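You operate a simulated robot arm through the tools that you are given. There is no shell and no other tool. Be economical: measure what you need, move in short steps, check, and stop when the job is done.

You run a simulated two-armed robot. Do the job below in one go: nothing can be reset, and whatever is moved stays where it is left.

JOB
Turn the press hub to hole 2 at the back. Close the lower blue drawer. Turn the depth knob to 10 mm. Open the black drawer, take the green block and put it in the inside of the black drawer, then shut the drawer. Put the yellow tag in the inside of the green crate. Turn the small blue knob to 2. Fetch the green pin and set it in the blue tray under the bench. Turn the right gold knob to 7. Put the brown carton marked "No. 72" from the shelf under the steel bench on the shelf under the roller lane. Pull the tool cart drawer open. Any order will do. Set down upright: green block, brown carton.

The check looks at the end state, three seconds after you hand in, the way a careful person would. Anything else that was tipped, shoved, dropped, spilled or broken makes it a failure.

ROBOT AND FRAMES
Two 7-joint arms with fingered hands on one trunk, on a base that drives. Base frame: it is fixed to the floor where the robot stands at the start and does not move with it; the origin is under the middle of the robot, x ahead of it, y to its left, z up; the surface under the hand at the start is at about z = 886. Lengths are in mm, angles in rad, forces in N, time in s.
The left shoulder is at the start at [70, 149, 1185], the right one opposite. With the tool pointing down near the work surface each hand reaches from about 420 to 800 mm from the robot's upright axis, wherever it stands, measured 20 degrees to its own side. Places, roughly: black drawer [500, 3800, 800]; blue tray under the bench (26x18x5 cm) [500, 500, 200]; brown carton [500, 3250, 250]; depth knob [800, 200, 900]; green block [-1250, 0, 750]; green pin (4x4x8 cm) [-1500, 2700, 600]; inside of the black drawer [600, 3800, 700]; inside of the green crate [-800, 6800, 900]; lower blue drawer [400, 0, 600]; press hub [500, 100, 900]; right gold knob [500, 3200, 1000]; shelf under the roller lane [-1000, 4900, 200]; small blue knob [-2800, 3200, 800]; tool cart drawer [-4300, 4600, 600]; yellow tag [-4250, 3500, 1000]. Payload 3.6 kg a hand.
The tool frame of a hand sits at the grasp point between the pads (the TCP): z along the fingers, y along the line on which they close. The tips reach 25 mm beyond it. Largest opening 88 mm; the body of the gripper starts 29 mm behind the TCP. The gripper is a hand of 4 fingers: y runs from the thumb to the fingers, the wrist lies at [-13, -97, -162] in the tool frame, and closing takes about 1.5 s.
Orientation is told as [roll, pitch, yaw] about the base's x, y, z axes, in that order, counted from this pose: with the fingers straight down and the wrist toward the robot, the tool's x, y and z point along [0, 1, 0], [1, 0, 0] and [0, 0, -1] of the base frame.

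CONTROLS
- The arms move only by the tool step_arm. It takes "left_series", "right_series" or both (then of equal length, played together; a hand with none holds still); each is a list of rows, each a list of 3 entries, a list of its own where there are three numbers: the shift along the tool's x, y, z in mm, then the turn, a rotation vector about the tool's x, y, z in rad, then the gripper command, from -1 (fully open) to 1 (shut), values between in proportion. In form: [[[x, y, z], [ax, ay, az], jaw], ...]. A call has 1 to 8 rows; each row shifts and turns the commanded pose from where the row before left it, along the tool's axes as they then stand. Rows are played at 5 a second. More than 50 mm and 0.15 rad between two rows, or a gripper value outside its range, and nothing of the call is played. Where a pose cannot be reached the arm comes as near as it can. A force on the tool above 40 N (or 10 N above the force at the start of the call, whichever is more), or a blocked arm, ends the call early, and 0.2 s more pass. Each finger travels about 45 mm/s and halts on what it meets, pressing with about 28 N; the grip force reading is that of the motor and also rises with nothing between the fingers. The clock runs only during rows and for 0.2 s after the last one: add rows that do not move to give the fingers time. The reply holds the time, the measured pose of the TCP, the force on the tool along the base axes, the opening and the grip force, in the units named above and with some noise, with the torque about the TCP (base axes, N m) and any sound that the robot's microphone picked up.
- Cameras (640 x 400 px; columns grow to the right, rows downward): "scene" is now at [130.9, 35.6, 1410.9]; the picture's right is [0.38, -0.93, -0.00], its down [-0.57, -0.23, -0.78] and it looks along [0.73, 0.30, -0.62] (base axes); focal length 214 px, centre (320, 200). "left" rides on the left gripper at [-64, -83, -98] in its tool frame; the picture's right is [-0.62, -0.37, 0.69], its down [0.71, -0.63, 0.30] and it looks along [0.32, 0.68, 0.65] (tool axes); focal length 265 px, centre (320, 200). "right" rides on the right gripper at [64, -83, -98] in its tool frame; the picture's right is [-0.62, 0.37, -0.69], its down [-0.71, -0.63, 0.30] and it looks along [-0.32, 0.68, 0.65] (tool axes); focal length 265 px, centre (320, 200). There is no depth. A picture from a camera that has moved, and an enlarged one, comes with that camera's place and axes in the base frame and with its lens.
- grab_frame(camera): a new picture of that camera. It takes no simulated time.
- move_column(by): slides the trunk up (or, below 0, down) by that many mm; the arms and the scene camera ride with it, the base frame stays. It gives what a move gives, with no picture.
- roll_base(legs): drives the robot by 1 to 6 legs, each [ahead, left, turn to the left] in mm, mm and rad, along the robot's own axes; the way and the turn of a leg run together, so that a leg with both is an arc; at most 1500 mm and 3.142 rad a leg. The arms and the cameras ride along, it lands a little off, and it stops where it bumps. It gives what a move gives.
- set_grasp(shape, hand): the hand has 4 fingers and takes this shape, open, in about a second: jaw (thumb against the fingers, like two jaws); tri (thumb and two fingers); tip (a fingertip pinch); poke (one finger out to press); point (the index stretched); flat (the hand flat); cup (the hand cupped); fist (a fist). The gripper value then closes the fingers along that shape, each until it touches; the sizes above hold for jaw. It gives what a move gives, with no picture.
- head_to(pan, tilt): turns the head with the scene camera to pan (to the left, within 1.501 rad either way) and tilt (down, from -0.506 to 1.204), counted from straight ahead of the robot. It gives what a move gives.
- inspect(camera, box): a new picture of the part [left, top, right, bottom] of that camera's present view, enlarged. It takes no simulated time.
- hand_in(): hands the job in; it is judged then, once.

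Go step by step. Nothing tells you exact positions but the pictures and the camera data: compare them with the known pose of the tool, close in by small moves and look again before you grip or let go. The budget is 483 turns and 238 pictures, counting those below and the enlarged ones. Unless the task says otherwise, let go and move clear before handing in.

The tools are called after "Emit:" by a JSON object that holds its "api" and its "payload". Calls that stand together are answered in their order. step_arm: Moves the arms, as the interface text tells. Its arguments: {"type":"object","properties":{"left_series":{"type":"array","items":{"type":"array"}},"right_series":{"type":"array","items":{"type":"array"}}},"required":[]} The other tools are called the same way: move_column (by) slides the trunk up or down; set_grasp (shape, hand) gives the hand a shape; roll_base (legs) drives the base; head_to (pan, tilt) turns the head that bears the scene camera; grab_frame (camera) takes a picture; inspect (camera, box) takes an enlarged picture of a part of a camera's view; hand_in () hands the job in.

At the start:

```text
t: 0.0
left_eef_pos: [400.2, 404.0, 1226.7]
left_ee_rot: [-0.001, 0.0, -0.004]
left_contact_force: [0.6, 0.6, -0.5]
left_moment: [-0.01, 0.01, 0.05]
left_grip_width: 87.4
left_grasp_force: 0.0
left_shape: jaw
right_eef_pos: [481.7, -35.3, 1306.4]
right_ee_rot: [0.001, 0.0, -0.001]
right_contact_force: [-0.4, 0.9, 0.2]
right_moment: [0.01, 0.02, -0.02]
right_grip_width: 87.7
right_grasp_force: 0.1
right_shape: jaw
trunk travel left (down, up): [-675.0, 265.0]
robot x, y, heading: [0.0, -4.3, 0.0]
head pan, tilt: [0.386, 0.668]
```

scene: 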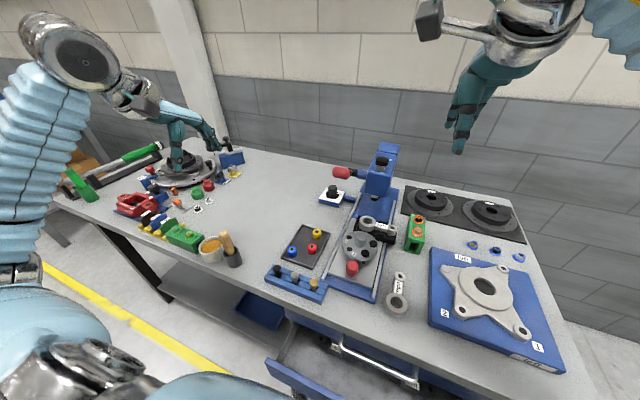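
right: 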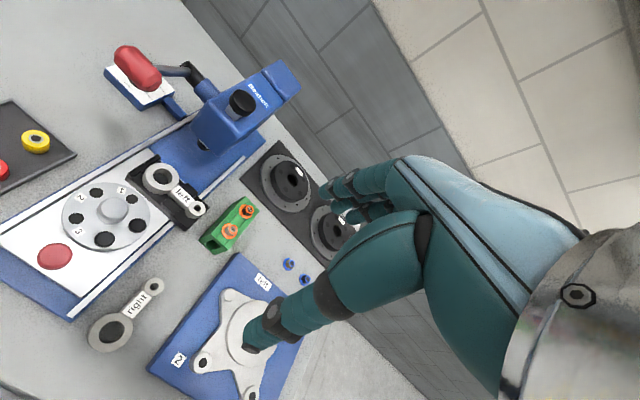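
left: 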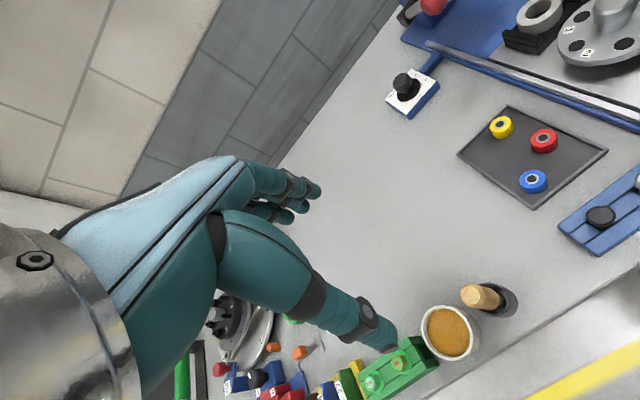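

I see the bench with the press, its numbered hub and a small knob on a white plate (probably the depth knob). I'll look closer at the hub, the knob and the drawers.

Emit:
{"api": "inspect", "payload": {"camera": "scene", "box": [260, 130, 460, 310]}}

Emit:
{"api": "inspect", "payload": {"camera": "right", "box": [0, 30, 300, 300]}}

Emit:
{"api": "inspect", "payload": {"camera": "left", "box": [360, 40, 480, 140]}}

```text
2.22 times, centred on (360, 220) of scene
camera zoom: at [130.9, 35.6, 1410.9], right [0.38, -0.93, 0.0], down [-0.57, -0.23, -0.78], along [0.73, 0.3, -0.62], focal length 477 px, centre (231, 156)
```

zoom: 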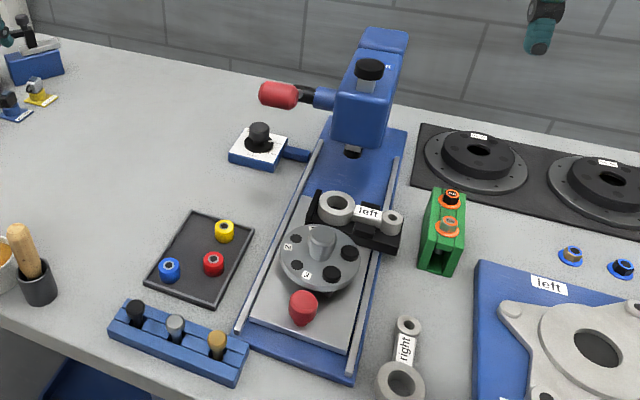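

```text
1.48 times, centred on (150, 165) of right
camera zoom: at [398.6, 30.6, 1404.2], right [0.37, -0.62, 0.69], down [-0.63, -0.71, -0.3], along [0.68, -0.33, -0.65], focal length 393 px, centre (572, 252)
```

zoom: 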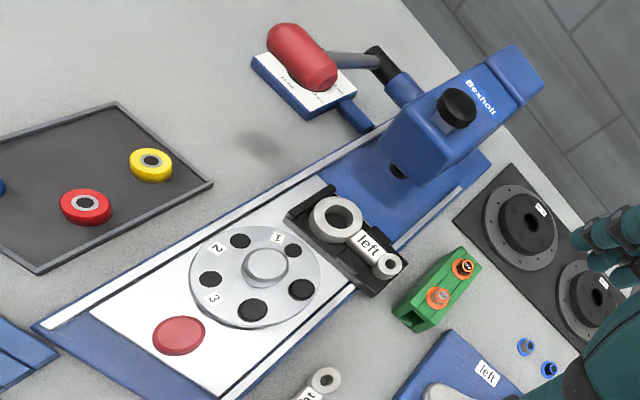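

```text
4.00 times, centred on (420, 90) of left
camera zoom: at [315.9, 339.3, 1324.1], right [-0.37, -0.62, -0.69], down [-0.63, 0.72, -0.3], along [0.68, 0.32, -0.65], focal length 1062 px, centre (-80, 640)
```

zoom: 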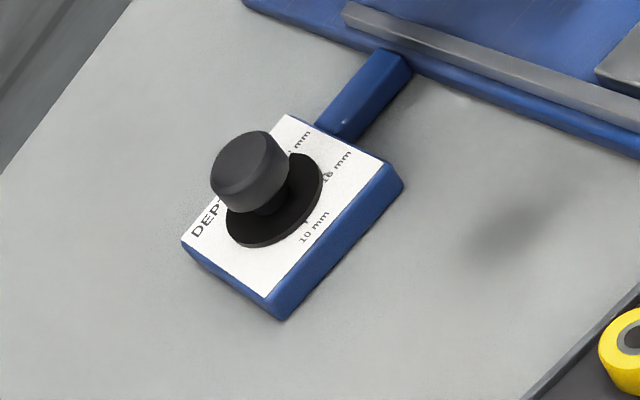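

Emit:
{"api": "inspect", "payload": {"camera": "right", "box": [50, 160, 170, 260]}}

Emit:
{"api": "inspect", "payload": {"camera": "scene", "box": [320, 190, 420, 290]}}

Emit:
{"api": "head_to", "payload": {"pan": 0.0, "tilt": 1.15}}

Emit:
{"api": "grab_frame", "payload": {"camera": "scene"}}

```text
4.00 times, centred on (110, 210) of right
camera zoom: at [398.6, 30.6, 1404.2], right [0.37, -0.62, 0.69], down [-0.63, -0.71, -0.3], along [0.68, -0.33, -0.65], focal length 1062 px, centre (1160, 160)
```

zoom: 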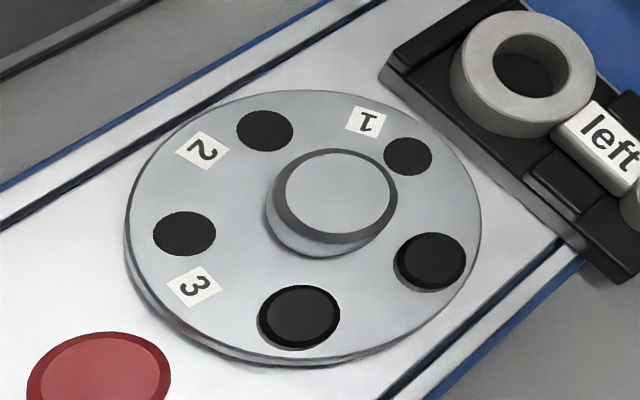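

```text
4.00 times, centred on (370, 240) of scene
camera zoom: at [130.9, 35.6, 1410.9], right [0.38, -0.93, 0.0], down [-0.57, -0.23, -0.78], along [0.73, 0.3, -0.62], focal length 858 px, centre (120, 40)
```

zoom: 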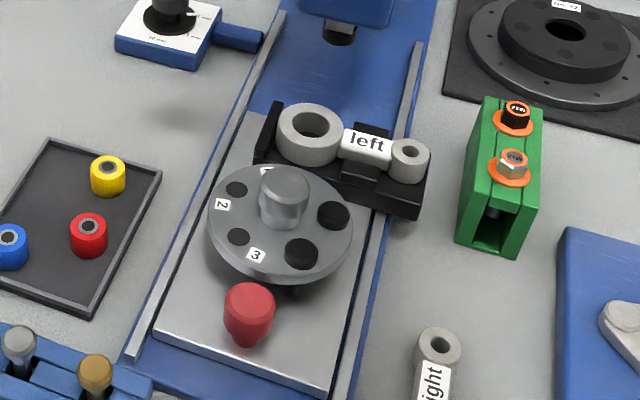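

```text
t: 0.9
left_eef_pos: [399.7, 403.4, 1226.1]
left_ee_rot: [-0.002, -0.001, -0.003]
left_contact_force: [0.2, 0.7, 0.3]
left_moment: [0.01, 0.01, 0.0]
left_grip_width: 87.6
left_grasp_force: 0.0
left_shape: jaw
right_eef_pos: [482.5, -34.0, 1306.3]
right_ee_rot: [0.0, 0.0, 0.0]
right_contact_force: [0.1, -0.3, 0.1]
right_moment: [-0.01, 0.0, -0.02]
right_grip_width: 87.6
right_grasp_force: 0.0
right_shape: jaw
trunk travel left (down, up): [-675.0, 265.0]
robot x, y, heading: [3.1, 1.5, -0.003]
head pan, tilt: [0.0, 1.15]
```

```text
229 pictures are left
camera scene: at [109.8, 3.8, 1375.2], right [0.0, -1.0, 0.0], down [-0.91, 0.0, -0.41], along [0.41, 0.0, -0.91], focal length 214 px, centre (320, 200)
```

scene: 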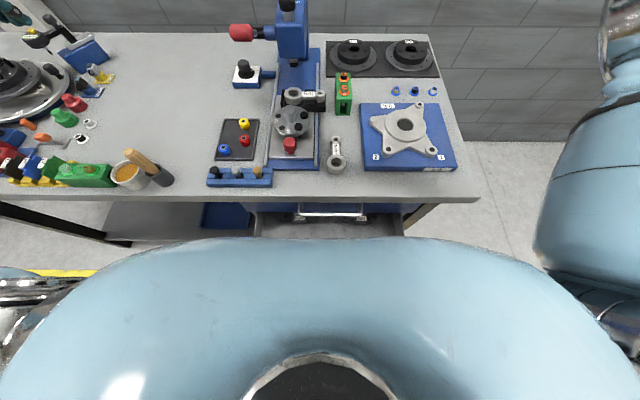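

The hub's labels sit next to their holes, so hole 1 appears to be at the back now and hole 2 on the left, meaning about 72° clockwise. I'll move the right hand aside and bring the left hand over the hub.

Emit:
{"api": "step_arm", "payload": {"left_series": [[[-40, 15, 18], [0, 0, 0], -1], [[-40, 15, 18], [0, 0, 0], -1], [[-40, 15, 18], [0, 0, 0], -1], [[-40, 15, 18], [0, 0, 0], -1], [[-40, 15, 18], [0, 0, 0], -1], [[-40, 15, 18], [0, 0, 0], -1], [[-40, 15, 0], [0, 0, 0], -1], [[-20, 15, 0], [0, 0, 0], -1]], "right_series": [[[-35, 0, 0], [0, 0, 0], -1], [[-35, 0, 0], [0, 0, 0], -1], [[-35, 0, 0], [0, 0, 0], -1], [[-35, 0, 0], [0, 0, 0], -1], [[-35, 0, 0], [0, 0, 0], -1], [[-35, 0, 0], [0, 0, 0], -1], [[-35, 0, 0], [0, 0, 0], -1], [[-35, 0, 0], [0, 0, 0], -1]]}}

Emit:
{"api": "grab_frame", "payload": {"camera": "left"}}

Emit:
{"api": "head_to", "payload": {"pan": 0.1, "tilt": 0.8}}

Emit:
{"api": "grab_frame", "payload": {"camera": "scene"}}

```text
t: 2.7
left_eef_pos: [521.0, 102.5, 1117.1]
left_ee_rot: [0.002, 0.001, -0.003]
left_contact_force: [0.2, -0.4, 0.3]
left_moment: [-0.05, 0.03, 0.0]
left_grip_width: 87.6
left_grasp_force: 0.0
left_shape: jaw
right_eef_pos: [482.8, -316.7, 1305.2]
right_ee_rot: [0.0, 0.0, -0.002]
right_contact_force: [-0.6, -0.5, -0.3]
right_moment: [0.01, -0.06, 0.03]
right_grip_width: 87.4
right_grasp_force: 0.1
right_shape: jaw
trunk travel left (down, up): [-675.0, 265.0]
robot x, y, heading: [0.5, -1.9, 0.001]
head pan, tilt: [0.0, 1.15]
```

```text
228 pictures are left
camera left: at [436.3, 38.0, 1215.2], right [-0.37, -0.62, -0.69], down [-0.63, 0.72, -0.3], along [0.68, 0.32, -0.65], focal length 265 px, centre (320, 200)
```

left: 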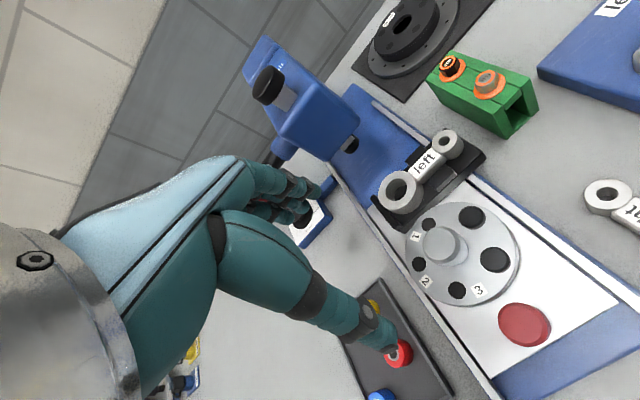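

```text
t: 3.5
left_eef_pos: [520.2, 104.1, 1117.0]
left_ee_rot: [-0.001, 0.001, -0.003]
left_contact_force: [0.0, 0.7, -0.2]
left_moment: [0.0, 0.01, 0.01]
left_grip_width: 87.8
left_grasp_force: 0.0
left_shape: jaw
right_eef_pos: [480.4, -314.7, 1307.7]
right_ee_rot: [-0.001, 0.0, -0.001]
right_contact_force: [-0.5, -0.7, -1.1]
right_moment: [0.0, 0.04, 0.01]
right_grip_width: 87.4
right_grasp_force: 0.0
right_shape: jaw
trunk travel left (down, up): [-675.0, 265.0]
robot x, y, heading: [-3.1, 1.0, -0.003]
head pan, tilt: [0.099, 0.799]
```

```text
227 pictures are left
camera scene: at [130.4, 13.0, 1400.0], right [0.1, -1.0, 0.0], down [-0.71, -0.07, -0.7], along [0.69, 0.07, -0.72], focal length 214 px, centre (320, 200)
```

scene: 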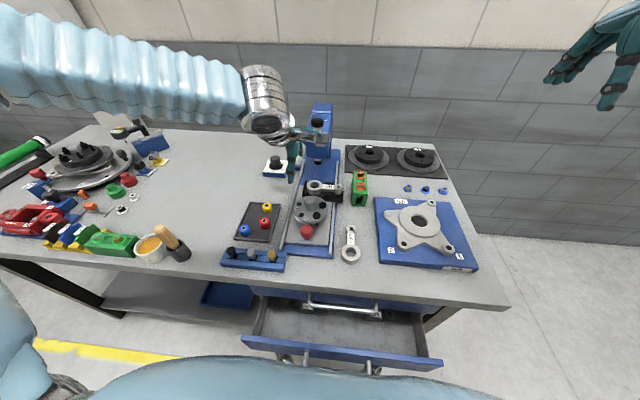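

Emit:
{"api": "inspect", "payload": {"camera": "left", "box": [370, 170, 570, 350]}}

Emit:
{"api": "inspect", "payload": {"camera": "scene", "box": [260, 170, 360, 260]}}

```text
2.22 times, centred on (470, 260) of left
camera zoom: at [434.7, 41.0, 1215.7], right [-0.37, -0.62, -0.69], down [-0.63, 0.72, -0.31], along [0.68, 0.32, -0.65], focal length 590 px, centre (-13, 67)
```

zoom: 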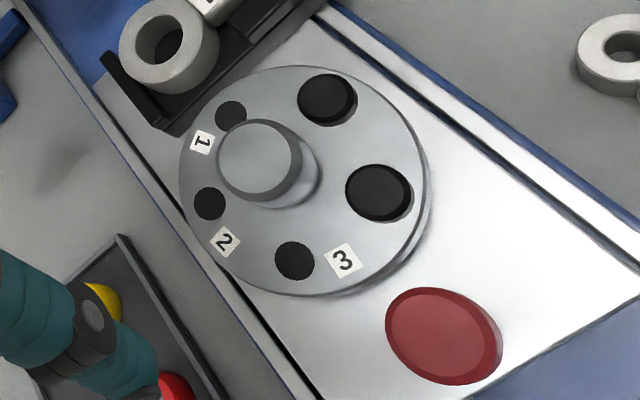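

```text
4.44 times, centred on (310, 215) of scene
camera zoom: at [130.4, 13.0, 1400.0], right [0.1, -1.0, 0.0], down [-0.71, -0.07, -0.7], along [0.69, 0.07, -0.72], focal length 953 px, centre (364, 133)
```

zoom: 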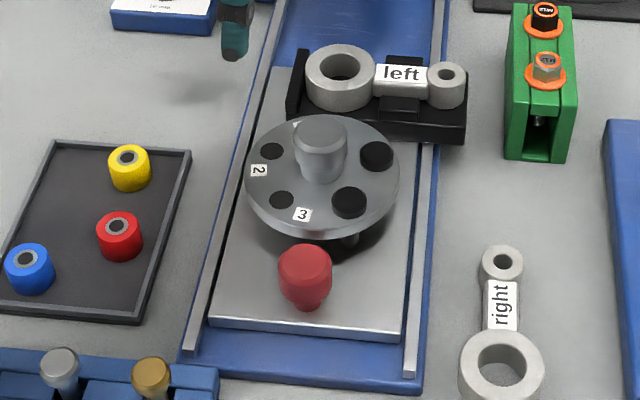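

Hub centre works out at about (533, 76), disc top z≈944, boss top ≈976, with hole 1 at the back and hole 2 72° to the left. I'll centre the left hand above it, pre-rotated by about -0.6.

Emit:
{"api": "step_arm", "payload": {"left_series": [[[-27, 12, 30], [0, 0, 0], -0.5], [[0, 0, 0], [0, 0, -0.15], -0.5], [[0, 0, 0], [0, 0, -0.15], -0.5], [[0, 0, 0], [0, 0, -0.15], -0.5], [[0, 0, 0], [0, 0, -0.15], -0.5], [[0, 0, 30], [0, 0, 0], -0.5], [[0, 0, 0], [0, 0, 0], -0.5]]}}

Emit:
{"api": "grab_frame", "payload": {"camera": "left"}}

Emit:
{"api": "inspect", "payload": {"camera": "scene", "box": [240, 110, 380, 260]}}

```text
t: 5.2
left_eef_pos: [521.4, 100.1, 1058.8]
left_ee_rot: [-0.002, 0.004, 0.597]
left_contact_force: [-0.3, -0.5, -1.0]
left_moment: [-0.02, 0.04, 0.0]
left_grip_width: 66.3
left_grasp_force: 0.0
left_shape: jaw
left hand out of reach, approached as far as the arm can: row 4, 5, 6
right_eef_pos: [482.2, -315.1, 1306.8]
right_ee_rot: [0.0, 0.0, -0.003]
right_contact_force: [-0.1, 0.1, -0.3]
right_moment: [0.04, 0.0, -0.03]
right_grip_width: 87.4
right_grasp_force: 0.1
right_shape: jaw
trunk travel left (down, up): [-675.0, 265.0]
robot x, y, heading: [0.4, 1.4, -0.001]
head pan, tilt: [0.099, 0.799]
```

```text
224 pictures are left
camera left: at [488.4, -0.6, 1157.5], right [0.04, -0.72, -0.69], down [-0.92, 0.24, -0.3], along [0.38, 0.65, -0.66], focal length 265 px, centre (320, 200)
```

left: 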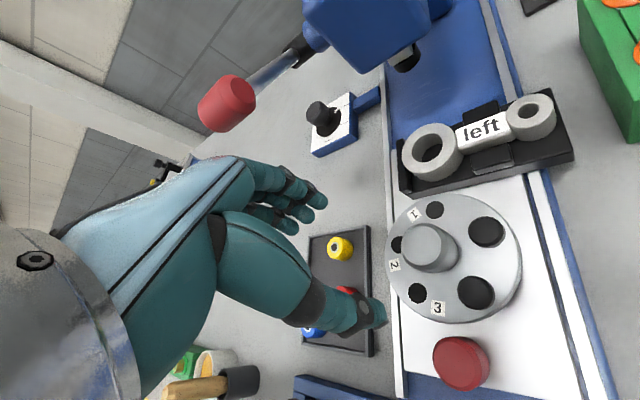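

```text
2.67 times, centred on (310, 185) of scene
camera zoom: at [132.9, 11.5, 1399.8], right [0.1, -1.0, 0.0], down [-0.71, -0.07, -0.7], along [0.69, 0.07, -0.72], focal length 572 px, centre (347, 240)
```

zoom: 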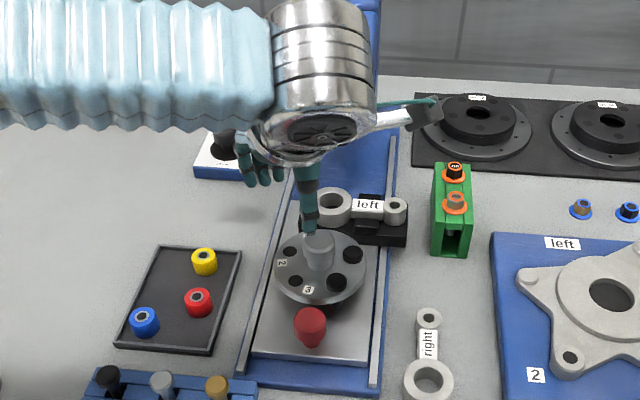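

Emit:
{"api": "step_arm", "payload": {"left_series": [[[0, 0, 0], [0, 0, 0.15], -0.5], [[0, 0, 0], [0, 0, 0.15], -0.5], [[0, 0, 0], [0, 0, 0.05], -0.5], [[0, 0, 0], [0, 0, 0], -0.5]]}}

Emit:
{"api": "grab_frame", "payload": {"camera": "left"}}

```text
t: 6.2
left_eef_pos: [520.9, 98.4, 1060.0]
left_ee_rot: [0.0, 0.001, 0.246]
left_contact_force: [0.0, -0.8, 0.3]
left_moment: [0.01, 0.01, 0.01]
left_grip_width: 66.1
left_grasp_force: 0.0
left_shape: jaw
right_eef_pos: [480.8, -315.1, 1306.5]
right_ee_rot: [0.0, 0.002, -0.003]
right_contact_force: [-0.6, 1.1, 0.0]
right_moment: [0.07, 0.02, 0.0]
right_grip_width: 87.5
right_grasp_force: 0.1
right_shape: jaw
trunk travel left (down, up): [-675.0, 265.0]
robot x, y, heading: [-4.2, -0.5, -0.003]
head pan, tilt: [0.099, 0.799]
```

```text
222 pictures are left
camera left: at [454.5, 16.1, 1158.4], right [-0.21, -0.69, -0.69], down [-0.78, 0.54, -0.3], along [0.58, 0.48, -0.65], focal length 265 px, centre (320, 200)
```

left: 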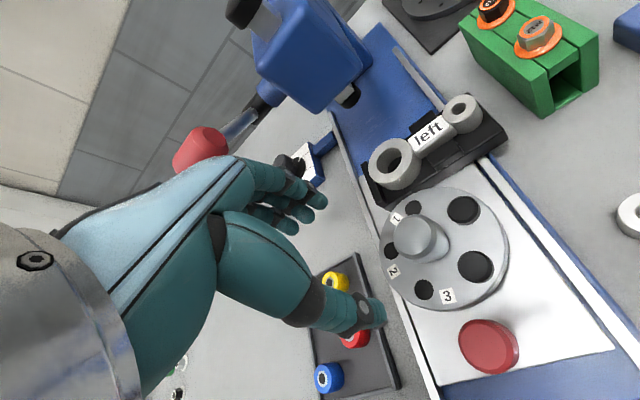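

Emit:
{"api": "step_arm", "payload": {"left_series": [[[-25, 6, 0], [0, 0, 0], -0.5], [[0, 0, 30], [0, 0, 0], -0.5], [[0, 0, 10], [0, 0, 0], -0.5]]}}

Emit:
{"api": "grab_frame", "payload": {"camera": "left"}}

Emit:
{"api": "inspect", "payload": {"camera": "scene", "box": [240, 110, 380, 260]}}

```text
t: 7.0
left_eef_pos: [530.2, 77.4, 1020.6]
left_ee_rot: [-0.004, -0.002, 0.245]
left_contact_force: [-0.5, 0.3, 0.6]
left_moment: [0.03, 0.03, 0.01]
left_grip_width: 66.5
left_grasp_force: 0.0
left_shape: jaw
right_eef_pos: [479.8, -314.6, 1307.3]
right_ee_rot: [0.0, -0.002, -0.001]
right_contact_force: [0.4, 0.4, 0.1]
right_moment: [-0.04, -0.02, -0.02]
right_grip_width: 87.6
right_grasp_force: 0.1
right_shape: jaw
trunk travel left (down, up): [-675.0, 265.0]
robot x, y, heading: [-0.2, -0.2, -0.001]
head pan, tilt: [0.099, 0.799]
```

```text
221 pictures are left
camera left: at [464.0, -5.4, 1119.4], right [-0.2, -0.69, -0.69], down [-0.78, 0.54, -0.31], along [0.59, 0.48, -0.65], focal length 265 px, centre (320, 200)
```

left: 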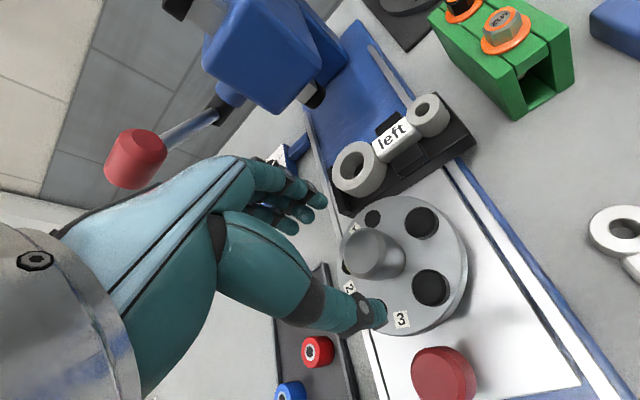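

```text
2.67 times, centred on (310, 185) of scene
camera zoom: at [129.5, 12.0, 1400.2], right [0.1, -0.99, 0.0], down [-0.71, -0.07, -0.7], along [0.69, 0.07, -0.72], focal length 572 px, centre (347, 240)
```

zoom: 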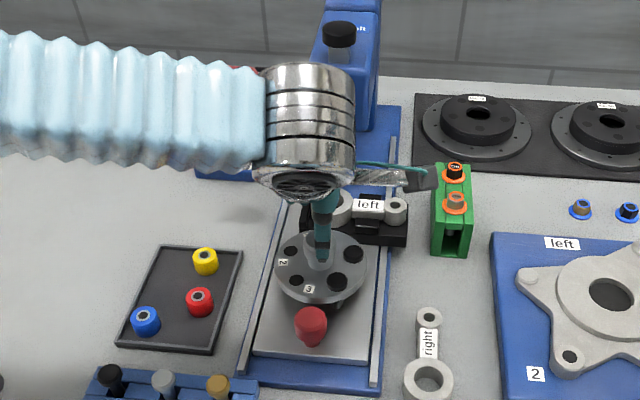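

Emit:
{"api": "step_arm", "payload": {"left_series": [[[0, 0, 23], [0, 0, 0], -0.5], [[0, 0, 22], [0, 0, 0], -0.5], [[0, 0, 0], [0, 0, 0], 0.2], [[0, 0, 0], [0, 0, 0], 1], [[0, 0, 0], [0, 0, 0], 1], [[0, 0, 0], [0, 0, 0], 1], [[0, 0, 0], [0, 0, 0], 1]]}}

Emit:
{"api": "grab_frame", "payload": {"camera": "left"}}

```text
t: 8.6
left_eef_pos: [524.5, 90.6, 980.3]
left_ee_rot: [-0.002, 0.002, 0.247]
left_contact_force: [-2.7, 2.8, -1.1]
left_moment: [0.04, -0.04, 0.01]
left_grip_width: 7.2
left_grasp_force: 24.7
left_shape: jaw
left hand out of reach, approached as far as the arm can: row 1, 2
right_eef_pos: [481.5, -313.9, 1307.3]
right_ee_rot: [0.0, 0.0, -0.002]
right_contact_force: [0.2, 0.1, -0.6]
right_moment: [-0.03, 0.02, -0.02]
right_grip_width: 87.6
right_grasp_force: 0.0
right_shape: jaw
trunk travel left (down, up): [-675.0, 265.0]
robot x, y, heading: [2.7, 2.4, -0.002]
head pan, tilt: [0.099, 0.799]
```

```text
219 pictures are left
camera left: at [459.1, 7.8, 1079.6], right [-0.21, -0.69, -0.69], down [-0.79, 0.54, -0.3], along [0.58, 0.48, -0.66], focal length 265 px, centre (320, 200)
```

left: 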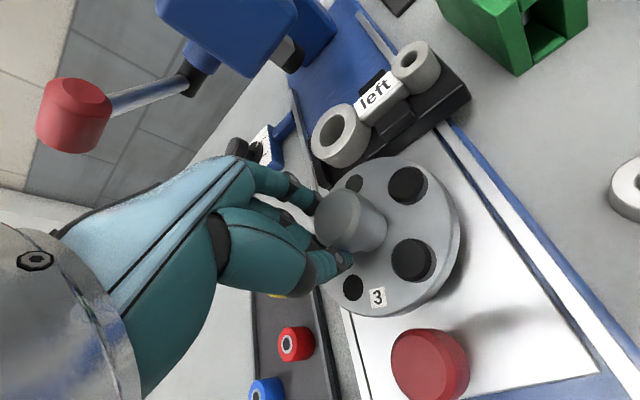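

The hand hit its reach limit and closed beside the boss without harm. I'll open, rise and turn the base a bit right so the hub lies better in the left arm's zone.

Emit:
{"api": "step_arm", "payload": {"left_series": [[[0, 0, 0], [0, 0, 0], -0.5], [[0, 0, 0], [0, 0, 0], -0.5], [[0, 0, -40], [0, 0, 0], -0.5], [[0, 0, -40], [0, 0, 0], -0.5]]}}

Emit:
{"api": "roll_base", "payload": {"legs": [[0, 0, -0.25]]}}

Emit:
{"api": "grab_frame", "payload": {"camera": "left"}}

```text
t: 9.6
left_eef_pos: [526.0, 89.8, 1062.4]
left_ee_rot: [0.0, -0.003, 0.247]
left_contact_force: [0.1, 0.5, 0.5]
left_moment: [0.02, -0.01, -0.03]
left_grip_width: 66.0
left_grasp_force: 0.1
left_shape: jaw
right_eef_pos: [480.1, -316.3, 1307.0]
right_ee_rot: [0.001, -0.003, -0.002]
right_contact_force: [0.3, -0.4, -0.1]
right_moment: [-0.02, -0.01, 0.0]
right_grip_width: 87.6
right_grasp_force: 0.1
right_shape: jaw
trunk travel left (down, up): [-675.0, 265.0]
robot x, y, heading: [-2.0, -3.5, -0.003]
head pan, tilt: [0.099, 0.799]
```

```text
t: 11.8
left_eef_pos: [532.3, -40.3, 1062.1]
left_ee_rot: [-0.001, 0.0, -0.003]
left_contact_force: [0.9, 0.3, -0.3]
left_moment: [-0.03, 0.03, 0.02]
left_grip_width: 66.0
left_grasp_force: 0.1
left_shape: jaw
right_eef_pos: [388.9, -422.5, 1306.8]
right_ee_rot: [0.0, 0.0, -0.252]
right_contact_force: [-0.4, -0.1, -0.4]
right_moment: [-0.01, 0.01, 0.0]
right_grip_width: 87.5
right_grasp_force: 0.1
right_shape: jaw
trunk travel left (down, up): [-675.0, 265.0]
robot x, y, heading: [-3.2, -0.1, -0.253]
head pan, tilt: [0.099, 0.799]
```

```text
218 pictures are left
camera left: at [448.5, -105.8, 1159.6], right [-0.37, -0.62, -0.69], down [-0.63, 0.72, -0.3], along [0.68, 0.32, -0.65], focal length 265 px, centre (320, 200)
```

left: 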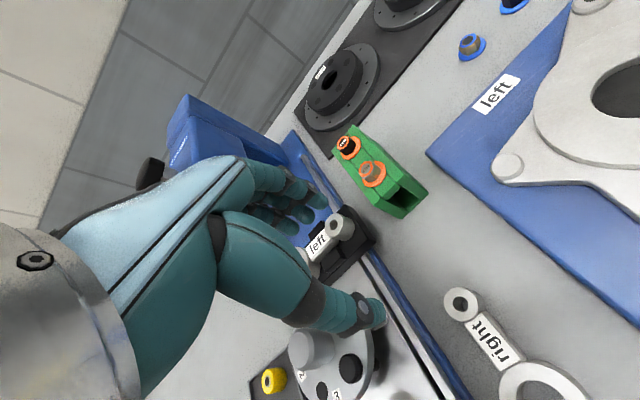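

Emit:
{"api": "step_arm", "payload": {"left_series": [[[40, 0, 0], [0, 0, 0], -0.5], [[40, 0, 0], [0, 0, 0], -0.5], [[36, 0, 0], [0, 0, 0], -0.5], [[0, 0, 0], [0, 0, -0.15], -0.5], [[0, 0, 0], [0, 0, -0.15], -0.5], [[0, 0, 40], [0, 0, 0], -0.5], [[0, 0, 25], [0, 0, 0], -0.5]]}}

Emit:
{"api": "grab_frame", "payload": {"camera": "left"}}

```text
t: 13.4
left_eef_pos: [532.9, 73.7, 995.7]
left_ee_rot: [-0.001, 0.0, 0.298]
left_contact_force: [0.3, -0.2, 0.2]
left_moment: [-0.01, -0.01, -0.01]
left_grip_width: 66.0
left_grasp_force: 0.1
left_shape: jaw
right_eef_pos: [388.9, -424.3, 1306.3]
right_ee_rot: [-0.001, 0.002, -0.251]
right_contact_force: [0.0, -0.7, 0.3]
right_moment: [0.02, 0.01, -0.02]
right_grip_width: 87.8
right_grasp_force: 0.0
right_shape: jaw
trunk travel left (down, up): [-675.0, 265.0]
robot x, y, heading: [1.5, 0.4, -0.255]
head pan, tilt: [0.099, 0.799]
```

```text
217 pictures are left
camera left: at [471.2, -12.5, 1093.7], right [-0.17, -0.7, -0.69], down [-0.81, 0.5, -0.3], along [0.56, 0.51, -0.65], focal length 265 px, centre (320, 200)
```

left: 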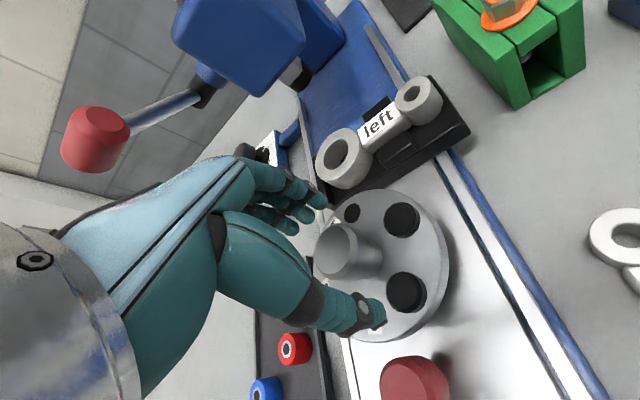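

Emit:
{"api": "step_arm", "payload": {"left_series": [[[0, 0, 22], [0, 0, 0], -0.5], [[0, 0, 0], [0, 0, 0], 0.2], [[0, 0, 0], [0, 0, 0], 1], [[0, 0, 0], [0, 0, 0], 1], [[0, 0, 0], [0, 0, 0], 1], [[0, 0, 0], [0, 0, 0], 1]]}}

Emit:
{"api": "grab_frame", "payload": {"camera": "left"}}

```text
t: 14.8
left_eef_pos: [534.2, 75.1, 973.8]
left_ee_rot: [-0.002, 0.0, 0.297]
left_contact_force: [9.3, 3.0, 0.7]
left_moment: [0.16, -0.5, -0.01]
left_grip_width: 21.4
left_grasp_force: 27.7
left_shape: jaw
right_eef_pos: [391.6, -423.5, 1305.6]
right_ee_rot: [-0.001, 0.002, -0.251]
right_contact_force: [-0.2, 0.3, -0.3]
right_moment: [0.0, 0.04, 0.0]
right_grip_width: 87.6
right_grasp_force: 0.0
right_shape: jaw
trunk travel left (down, up): [-675.0, 265.0]
robot x, y, heading: [-3.7, -4.2, -0.249]
head pan, tilt: [0.099, 0.799]
```

```text
216 pictures are left
camera left: at [472.8, -11.5, 1072.0], right [-0.17, -0.7, -0.69], down [-0.81, 0.5, -0.31], along [0.56, 0.51, -0.65], focal length 265 px, centre (320, 200)
```

left: 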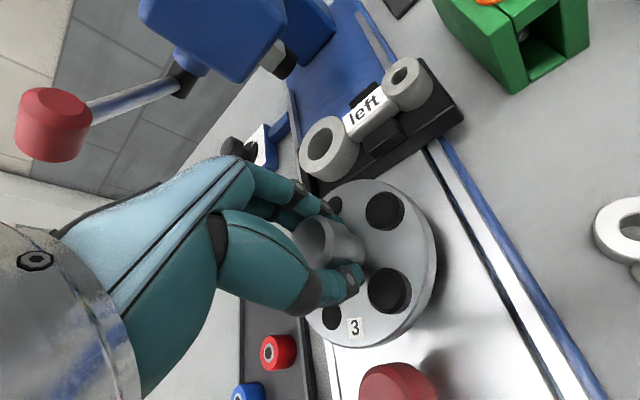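

Gripped the boss; turning clockwise in steps.

Emit:
{"api": "step_arm", "payload": {"left_series": [[[0, 0, 0], [0, 0, 0.12], 1], [[0, 0, 0], [0, 0, 0.12], 1], [[0, 0, 0], [0, 0, 0.12], 1], [[0, 0, 0], [0, 0, 0.12], 1], [[0, 0, 0], [0, 0, 0.12], 1], [[0, 0, 0], [0, 0, 0], 1]]}}

Emit:
{"api": "grab_frame", "payload": {"camera": "left"}}

```text
t: 16.2
left_eef_pos: [533.3, 74.0, 973.3]
left_ee_rot: [-0.001, 0.001, -0.302]
left_contact_force: [8.0, 1.8, 2.0]
left_moment: [-0.05, -0.48, -0.03]
left_grip_width: 21.6
left_grasp_force: 27.9
left_shape: jaw
right_eef_pos: [390.5, -422.8, 1306.5]
right_ee_rot: [-0.001, 0.0, -0.25]
right_contact_force: [-0.2, -0.2, -0.5]
right_moment: [0.0, 0.01, -0.01]
right_grip_width: 87.8
right_grasp_force: 0.1
right_shape: jaw
trunk travel left (down, up): [-675.0, 265.0]
robot x, y, heading: [0.5, -0.4, -0.256]
head pan, tilt: [0.099, 0.799]
```

```text
215 pictures are left
camera left: at [433.7, 37.6, 1072.0], right [-0.54, -0.48, -0.69], down [-0.39, 0.87, -0.3], along [0.75, 0.1, -0.65], focal length 265 px, centre (320, 200)
```

left: 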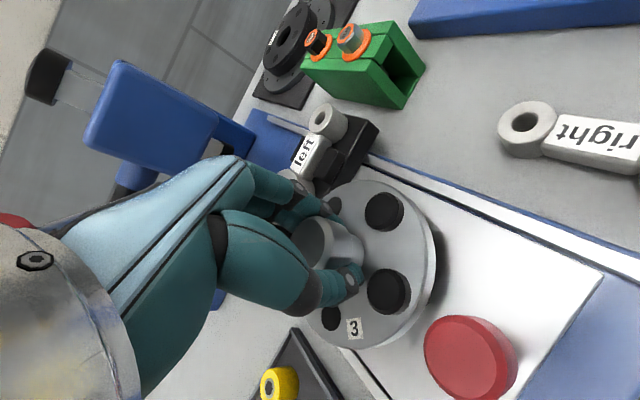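

The hub follows the hand exactly. I'll finish the remaining 0.657 rad, then release and look.

Emit:
{"api": "step_arm", "payload": {"left_series": [[[0, 0, 0], [0, 0, 0.12], 1], [[0, 0, 0], [0, 0, 0.12], 1], [[0, 0, 0], [0, 0, 0.12], 1], [[0, 0, 0], [0, 0, 0.12], 1], [[0, 0, 0], [0, 0, 0.12], 1], [[0, 0, 0], [0, 0, 0.057], 1], [[0, 0, 0], [0, 0, 0], 1]]}}

Emit:
{"api": "step_arm", "payload": {"left_series": [[[0, 0, 0], [0, 0, 0], -0.5], [[0, 0, 0], [0, 0, 0], -0.5], [[0, 0, 0], [0, 0, 0], -0.5], [[0, 0, -40], [0, 0, 0], -0.5], [[0, 0, -40], [0, 0, 0], -0.5]]}}

Emit:
{"api": "grab_frame", "payload": {"camera": "left"}}

```text
t: 17.8
left_eef_pos: [532.1, 74.5, 975.1]
left_ee_rot: [-0.003, 0.0, -0.959]
left_contact_force: [1.9, 0.1, -4.0]
left_moment: [-0.26, -0.19, 0.0]
left_grip_width: 21.3
left_grasp_force: 28.1
left_shape: jaw
right_eef_pos: [389.8, -422.7, 1305.4]
right_ee_rot: [0.0, 0.002, -0.251]
right_contact_force: [-0.3, 0.4, 0.2]
right_moment: [0.0, -0.01, 0.01]
right_grip_width: 87.9
right_grasp_force: 0.1
right_shape: jaw
trunk travel left (down, up): [-675.0, 265.0]
robot x, y, heading: [-1.6, -1.2, -0.249]
head pan, tilt: [0.099, 0.799]
```

```text
t: 19.0
left_eef_pos: [531.6, 72.7, 1053.7]
left_ee_rot: [0.0, 0.0, -0.96]
left_contact_force: [0.6, 0.1, -0.6]
left_moment: [-0.01, -0.02, 0.03]
left_grip_width: 65.5
left_grasp_force: 0.1
left_shape: jaw
right_eef_pos: [388.3, -422.9, 1307.2]
right_ee_rot: [-0.001, -0.001, -0.25]
right_contact_force: [-0.4, 0.4, -0.4]
right_moment: [0.0, 0.02, -0.04]
right_grip_width: 87.8
right_grasp_force: 0.0
right_shape: jaw
trunk travel left (down, up): [-675.0, 265.0]
robot x, y, heading: [0.7, -2.4, -0.252]
head pan, tilt: [0.099, 0.799]
```

```text
214 pictures are left
camera left: at [430.1, 104.4, 1152.7], right [-0.72, -0.05, -0.69], down [0.22, 0.93, -0.3], along [0.66, -0.37, -0.65], focal length 265 px, centre (320, 200)
```

left: 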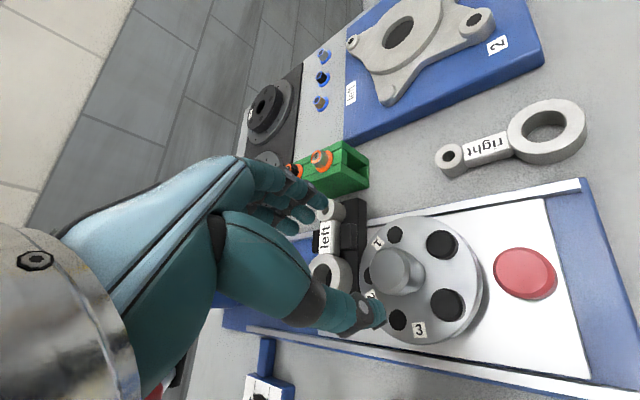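

Hole 2 is now at the back (measured within about 1°). Next the depth knob: I'll raise the left hand, swing it left, and look for the red handle near the knob.

Emit:
{"api": "step_arm", "payload": {"left_series": [[[0, 0, -40], [0, 0, -0.15], -1], [[0, 0, -40], [0, 0, -0.15], -1], [[0, 0, -40], [0, 0, -0.15], -1], [[0, 0, -40], [0, 0, -0.15], -1], [[40, 0, 0], [0, 0, -0.11], -1], [[40, 0, 0], [0, 0, 0], -1], [[40, 0, 0], [0, 0, 0], -1], [[40, 0, 0], [0, 0, 0], -1]]}}

Emit:
{"api": "head_to", "payload": {"pan": 0.5, "tilt": 0.6}}

Emit:
{"api": "grab_frame", "payload": {"camera": "left"}}

Emit:
{"api": "grab_frame", "payload": {"camera": "scene"}}

```text
t: 20.8
left_eef_pos: [575.7, 230.7, 1213.6]
left_ee_rot: [-0.001, 0.0, -0.252]
left_contact_force: [-0.1, -0.3, 0.8]
left_moment: [0.01, 0.01, -0.01]
left_grip_width: 87.7
left_grasp_force: 0.1
left_shape: jaw
right_eef_pos: [389.0, -422.3, 1306.0]
right_ee_rot: [-0.002, 0.001, -0.251]
right_contact_force: [-0.7, 0.4, 0.6]
right_moment: [-0.06, 0.02, 0.0]
right_grip_width: 87.6
right_grasp_force: 0.1
right_shape: jaw
trunk travel left (down, up): [-675.0, 265.0]
robot x, y, heading: [3.0, 1.2, -0.252]
head pan, tilt: [0.099, 0.799]
```

```text
t: 21.7
left_eef_pos: [577.0, 227.6, 1214.8]
left_ee_rot: [0.001, 0.001, -0.251]
left_contact_force: [0.3, 0.4, 0.4]
left_moment: [-0.02, -0.01, 0.03]
left_grip_width: 87.7
left_grasp_force: 0.0
left_shape: jaw
right_eef_pos: [389.3, -424.3, 1306.8]
right_ee_rot: [0.002, 0.001, -0.251]
right_contact_force: [0.4, 0.0, -0.3]
right_moment: [0.0, 0.06, 0.01]
right_grip_width: 88.0
right_grasp_force: 0.0
right_shape: jaw
trunk travel left (down, up): [-675.0, 265.0]
robot x, y, heading: [0.4, 0.9, -0.249]
head pan, tilt: [0.499, 0.6]
```

```text
213 pictures are left
camera left: at [479.0, 185.5, 1313.1], right [-0.51, -0.51, -0.69], down [-0.43, 0.85, -0.3], along [0.74, 0.15, -0.65], focal length 265 px, centre (320, 200)
```

left: 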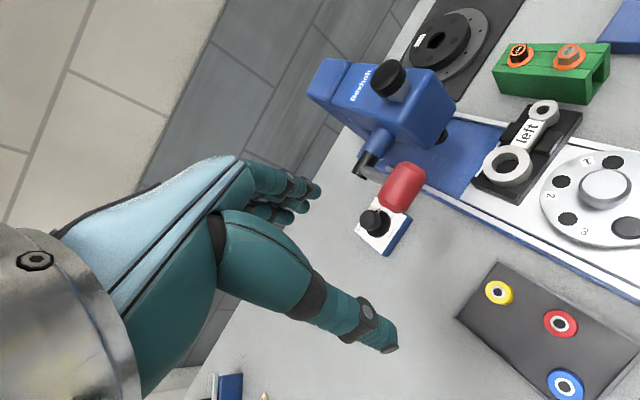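

```text
212 pictures are left
camera scene: at [135.0, 11.8, 1416.8], right [0.24, -0.97, 0.0], down [-0.55, -0.14, -0.82], along [0.8, 0.2, -0.57], focal length 214 px, centre (320, 200)
```

scene: 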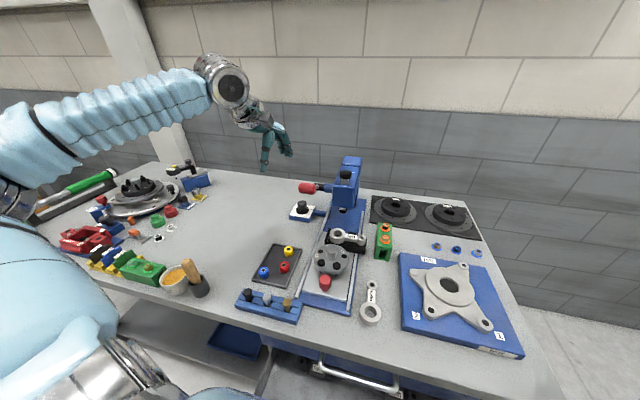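

The depth knob is at about (754, 237, 937), and the handle at (635, 174, 1096). The drawer comes first: I'll back off and look at it.

Emit:
{"api": "roll_base", "payload": {"legs": [[0, 0, 0.25], [-450, 0, 0]]}}

Emit:
{"api": "head_to", "payload": {"pan": 0.0, "tilt": 0.8}}

Emit:
{"api": "grab_frame", "payload": {"camera": "scene"}}

```text
t: 29.7
left_eef_pos: [56.5, 364.6, 1213.0]
left_ee_rot: [0.0, -0.001, 0.003]
left_contact_force: [-0.1, 0.2, -1.0]
left_moment: [-0.01, -0.01, 0.03]
left_grip_width: 87.7
left_grasp_force: 0.0
left_shape: jaw
right_eef_pos: [37.3, -313.0, 1305.4]
right_ee_rot: [0.0, 0.002, 0.004]
right_contact_force: [-0.6, -0.9, 0.1]
right_moment: [-0.01, -0.04, 0.02]
right_grip_width: 87.4
right_grasp_force: 0.0
right_shape: jaw
trunk travel left (down, up): [-675.0, 265.0]
robot x, y, heading: [-443.6, -1.2, 0.001]
head pan, tilt: [0.499, 0.6]
```

```text
t: 30.6
left_eef_pos: [54.1, 364.6, 1215.2]
left_ee_rot: [-0.001, 0.001, 0.004]
left_contact_force: [-0.8, 0.6, 0.6]
left_moment: [0.04, 0.02, -0.03]
left_grip_width: 87.5
left_grasp_force: 0.1
left_shape: jaw
right_eef_pos: [37.1, -312.8, 1306.4]
right_ee_rot: [0.0, 0.001, 0.002]
right_contact_force: [0.4, 0.7, 0.9]
right_moment: [-0.02, 0.0, 0.02]
right_grip_width: 87.9
right_grasp_force: 0.0
right_shape: jaw
trunk travel left (down, up): [-675.0, 265.0]
robot x, y, heading: [-445.5, -2.9, -0.001]
head pan, tilt: [0.0, 0.799]
```

```text
211 pictures are left
camera scene: at [-316.4, 3.5, 1400.1], right [0.0, -1.0, 0.0], down [-0.72, 0.0, -0.7], along [0.7, 0.0, -0.72], focal length 214 px, centre (320, 200)
```

scene: 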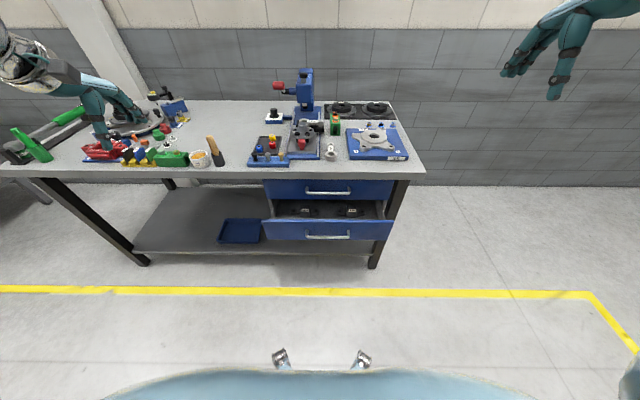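

The lower drawer stands open about 115 mm (front at x≈255, z≈550–685). I'll lower the column, make a right fist and push it shut from the front.

Emit:
{"api": "inspect", "payload": {"camera": "scene", "box": [250, 170, 410, 270]}}

Emit:
{"api": "move_column", "payload": {"by": -400}}

Emit:
{"api": "set_grasp", "payload": {"hand": "right", "shape": "fist"}}

Emit:
{"api": "step_arm", "payload": {"right_series": [[[40, 10, 25], [0, 0, 0], 1], [[40, 10, 25], [0, 0, 0], 1], [[40, 10, 25], [0, 0, 0], 1], [[40, 10, 25], [0, 0, 0], 1], [[40, 10, 25], [0, 0, 0], 1], [[40, 10, 25], [0, 0, 0], 1], [[40, 10, 25], [0, 0, 0], 1], [[0, 10, 30], [0, 0, 0], 1]]}}

Emit:
{"api": "grab_frame", "payload": {"camera": "scene"}}

Emit:
{"api": "grab_frame", "payload": {"camera": "right"}}

```text
4.00 times, centred on (330, 220) of scene
camera zoom: at [-316.4, 3.5, 1400.1], right [0.0, -1.0, 0.0], down [-0.72, 0.0, -0.7], along [0.7, 0.0, -0.72], focal length 858 px, centre (280, 120)
```

zoom: 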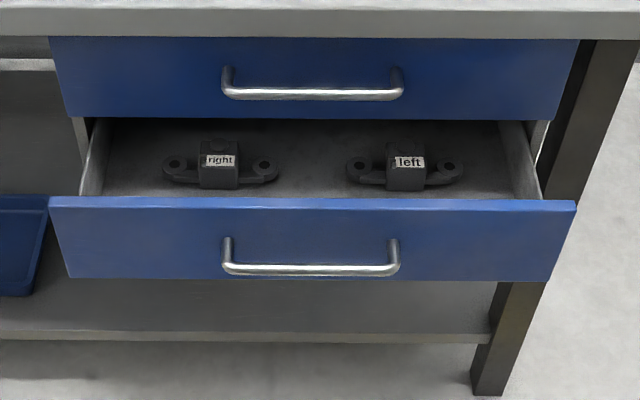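

```text
t: 34.5
left_eef_pos: [54.2, 365.1, 813.1]
left_ee_rot: [-0.001, -0.002, 0.003]
left_contact_force: [0.6, -0.2, 0.0]
left_moment: [-0.03, 0.02, 0.02]
left_grip_width: 87.7
left_grasp_force: 0.2
left_shape: jaw
right_eef_pos: [36.7, -312.1, 906.6]
right_ee_rot: [-0.002, 0.0, 0.004]
right_contact_force: [-0.4, 0.4, -0.8]
right_moment: [0.03, 0.0, -0.02]
right_grip_width: 87.8
right_grasp_force: 0.1
right_shape: jaw
trunk travel left (down, up): [-275.0, 665.0]
robot x, y, heading: [-442.2, 5.1, 0.004]
head pan, tilt: [0.0, 0.799]
```

```text
t: 35.4
left_eef_pos: [54.2, 365.0, 815.7]
left_ee_rot: [0.0, -0.001, 0.003]
left_contact_force: [0.1, 0.2, -0.1]
left_moment: [0.0, 0.01, 0.0]
left_grip_width: 87.6
left_grasp_force: 0.0
left_shape: jaw
right_eef_pos: [36.7, -311.9, 907.1]
right_ee_rot: [-0.001, -0.002, 0.004]
right_contact_force: [-0.1, 0.4, -0.6]
right_moment: [-0.01, 0.0, -0.02]
right_grip_width: 0.2
right_grasp_force: 0.0
right_shape: fist
trunk travel left (down, up): [-275.0, 665.0]
robot x, y, heading: [-451.4, 1.8, 0.005]
head pan, tilt: [0.0, 0.799]
```

```text
t: 37.2
left_eef_pos: [54.0, 365.3, 814.2]
left_ee_rot: [0.0, -0.002, 0.004]
left_contact_force: [-0.4, 0.1, 0.2]
left_moment: [-0.02, -0.01, 0.01]
left_grip_width: 88.0
left_grasp_force: 0.0
left_shape: jaw
right_eef_pos: [115.3, -31.7, 702.5]
right_ee_rot: [0.001, -0.001, 0.003]
right_contact_force: [0.1, 0.1, -0.1]
right_moment: [-0.05, -0.01, -0.01]
right_grip_width: 0.1
right_grasp_force: 0.1
right_shape: fist
trunk travel left (down, up): [-275.0, 665.0]
robot x, y, heading: [-447.4, -1.8, 0.008]
head pan, tilt: [0.0, 0.799]
```

```text
209 pictures are left
camera scene: at [-315.5, 2.6, 1000.0], right [0.0, -1.0, 0.0], down [-0.72, 0.0, -0.7], along [0.7, 0.0, -0.72], focal length 214 px, centre (320, 200)
```

scene: 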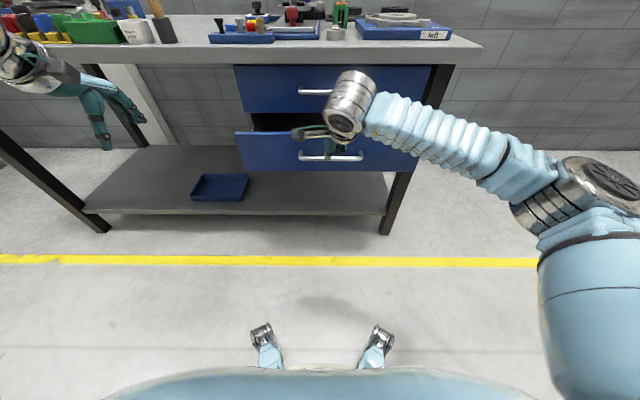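

```text
208 pictures are left
camera right: at [30.9, 32.4, 799.6], right [0.37, -0.62, 0.69], down [-0.63, -0.72, -0.31], along [0.69, -0.32, -0.65], focal length 265 px, centre (320, 200)
```

right: 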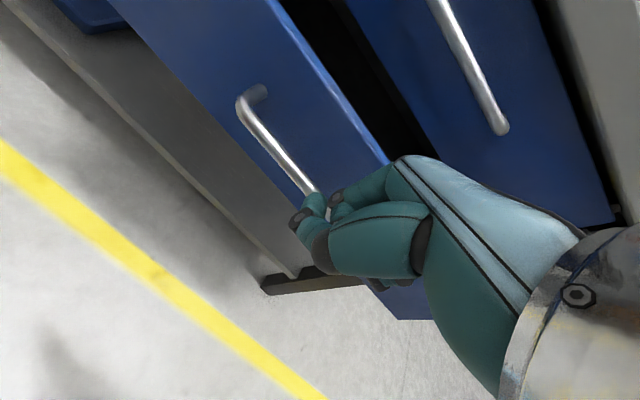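

Emit:
{"api": "step_arm", "payload": {"right_series": [[[0, 0, 40], [0, 0, 0], 1], [[0, 0, 40], [0, 0, 0], 1], [[0, 0, 30], [0, 0, 0], 1], [[0, 30, 0], [0, 0, 0], 1], [[0, 20, 0], [0, 0, 0], 1]]}}

Emit:
{"api": "grab_frame", "payload": {"camera": "right"}}

Emit:
{"api": "inspect", "payload": {"camera": "scene", "box": [220, 50, 460, 200]}}

```text
t: 38.4
left_eef_pos: [53.9, 365.4, 814.8]
left_ee_rot: [0.0, 0.0, 0.003]
left_contact_force: [0.2, 0.9, -0.8]
left_moment: [-0.02, 0.0, 0.01]
left_grip_width: 88.0
left_grasp_force: 0.1
left_shape: jaw
right_eef_pos: [165.9, -32.2, 591.2]
right_ee_rot: [0.0, 0.0, 0.004]
right_contact_force: [-0.5, -0.1, -0.1]
right_moment: [-0.01, 0.0, 0.0]
right_grip_width: 0.2
right_grasp_force: 0.0
right_shape: fist
trunk travel left (down, up): [-275.0, 665.0]
robot x, y, heading: [-446.1, 0.4, 0.003]
head pan, tilt: [0.0, 0.799]
```

```text
207 pictures are left
camera right: at [81.2, 32.6, 688.7], right [0.37, -0.62, 0.69], down [-0.63, -0.72, -0.3], along [0.68, -0.32, -0.65], focal length 265 px, centre (320, 200)
```

right: 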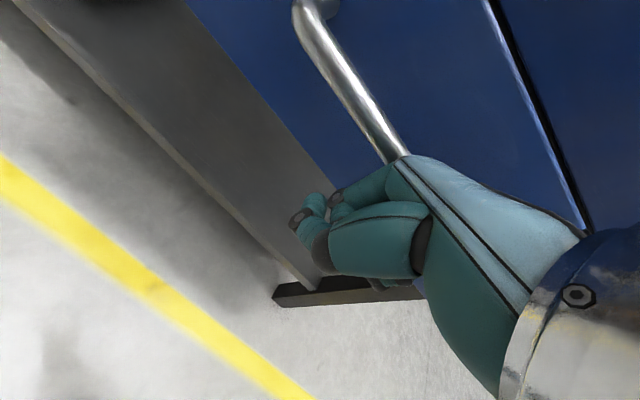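

```text
2.67 times, centred on (340, 125) of scene
camera zoom: at [-315.7, 3.2, 1000.0], right [0.0, -1.0, 0.0], down [-0.72, 0.0, -0.7], along [0.7, 0.0, -0.72], focal length 572 px, centre (267, 400)
```

zoom: 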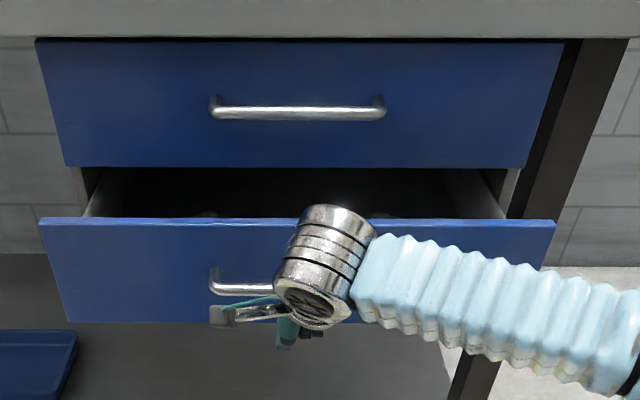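

Emit:
{"api": "step_arm", "payload": {"right_series": [[[0, 0, -35], [0, 0, 0], 1], [[0, 20, 0], [0, 0, 0], 1], [[0, 20, 0], [0, 0, 0], 1], [[0, 20, 0], [0, 0, 0], 1], [[0, 20, 0], [0, 0, 0], 1], [[0, 20, 0], [0, 0, 0], 1], [[0, 20, 0], [0, 0, 0], 1]]}}

Emit:
{"api": "inspect", "payload": {"camera": "scene", "box": [220, 50, 460, 200]}}

```text
t: 40.0
left_eef_pos: [55.3, 366.3, 814.9]
left_ee_rot: [-0.003, -0.001, 0.004]
left_contact_force: [0.2, 0.2, -0.1]
left_moment: [-0.03, 0.04, -0.01]
left_grip_width: 87.7
left_grasp_force: 0.0
left_shape: jaw
right_eef_pos: [285.0, -31.0, 625.9]
right_ee_rot: [0.001, 0.0, 0.006]
right_contact_force: [0.5, 1.0, 0.5]
right_moment: [-0.02, 0.02, -0.01]
right_grip_width: 0.0
right_grasp_force: 0.0
right_shape: fist
trunk travel left (down, up): [-275.0, 665.0]
robot x, y, heading: [-451.0, -0.1, 0.002]
head pan, tilt: [0.0, 0.799]
```

```text
2.67 times, centred on (340, 125) of scene
camera zoom: at [-315.5, 3.9, 999.9], right [0.0, -1.0, 0.0], down [-0.72, 0.0, -0.7], along [0.7, 0.0, -0.72], focal length 572 px, centre (267, 400)
```

zoom: 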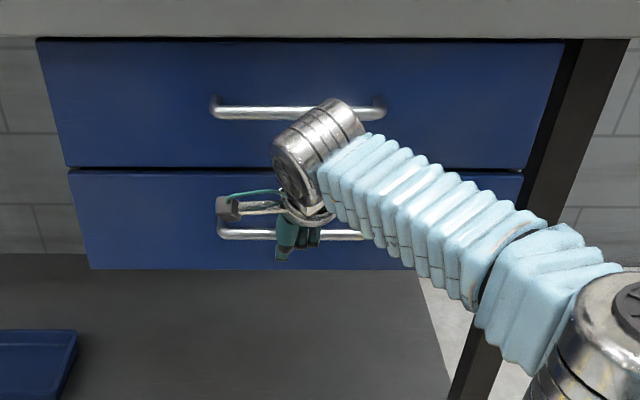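

Emit:
{"api": "step_arm", "payload": {"right_series": [[[0, 10, 0], [0, 0, 0], 1], [[0, 10, 0], [0, 0, 0], 1], [[0, 10, 0], [0, 0, 0], 1], [[0, 10, 0], [0, 0, 0], 1]]}}

Emit:
{"api": "inspect", "payload": {"camera": "scene", "box": [220, 50, 460, 200]}}

```text
t: 41.0
left_eef_pos: [53.8, 365.4, 815.6]
left_ee_rot: [0.001, 0.001, 0.005]
left_contact_force: [-0.7, -1.0, 0.2]
left_moment: [-0.02, 0.02, 0.01]
left_grip_width: 87.6
left_grasp_force: 0.0
left_shape: jaw
right_eef_pos: [295.2, -32.3, 626.4]
right_ee_rot: [0.001, 0.0, 0.004]
right_contact_force: [-0.9, 0.7, 0.9]
right_moment: [0.0, 0.02, 0.01]
right_grip_width: 0.0
right_grasp_force: 0.0
right_shape: fist
right hand out of reach, approached as far as the arm can: row 2, 3, 4
trunk travel left (down, up): [-275.0, 665.0]
robot x, y, heading: [-443.4, -2.5, 0.004]
head pan, tilt: [0.0, 0.799]
```

```text
2.67 times, centred on (340, 125) of scene
camera zoom: at [-315.9, 3.1, 1000.0], right [0.0, -1.0, 0.0], down [-0.72, 0.0, -0.7], along [0.7, 0.0, -0.72], focal length 572 px, centre (267, 400)
```

zoom: 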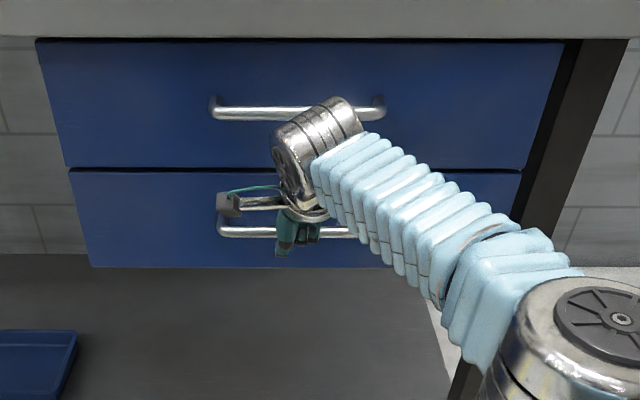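

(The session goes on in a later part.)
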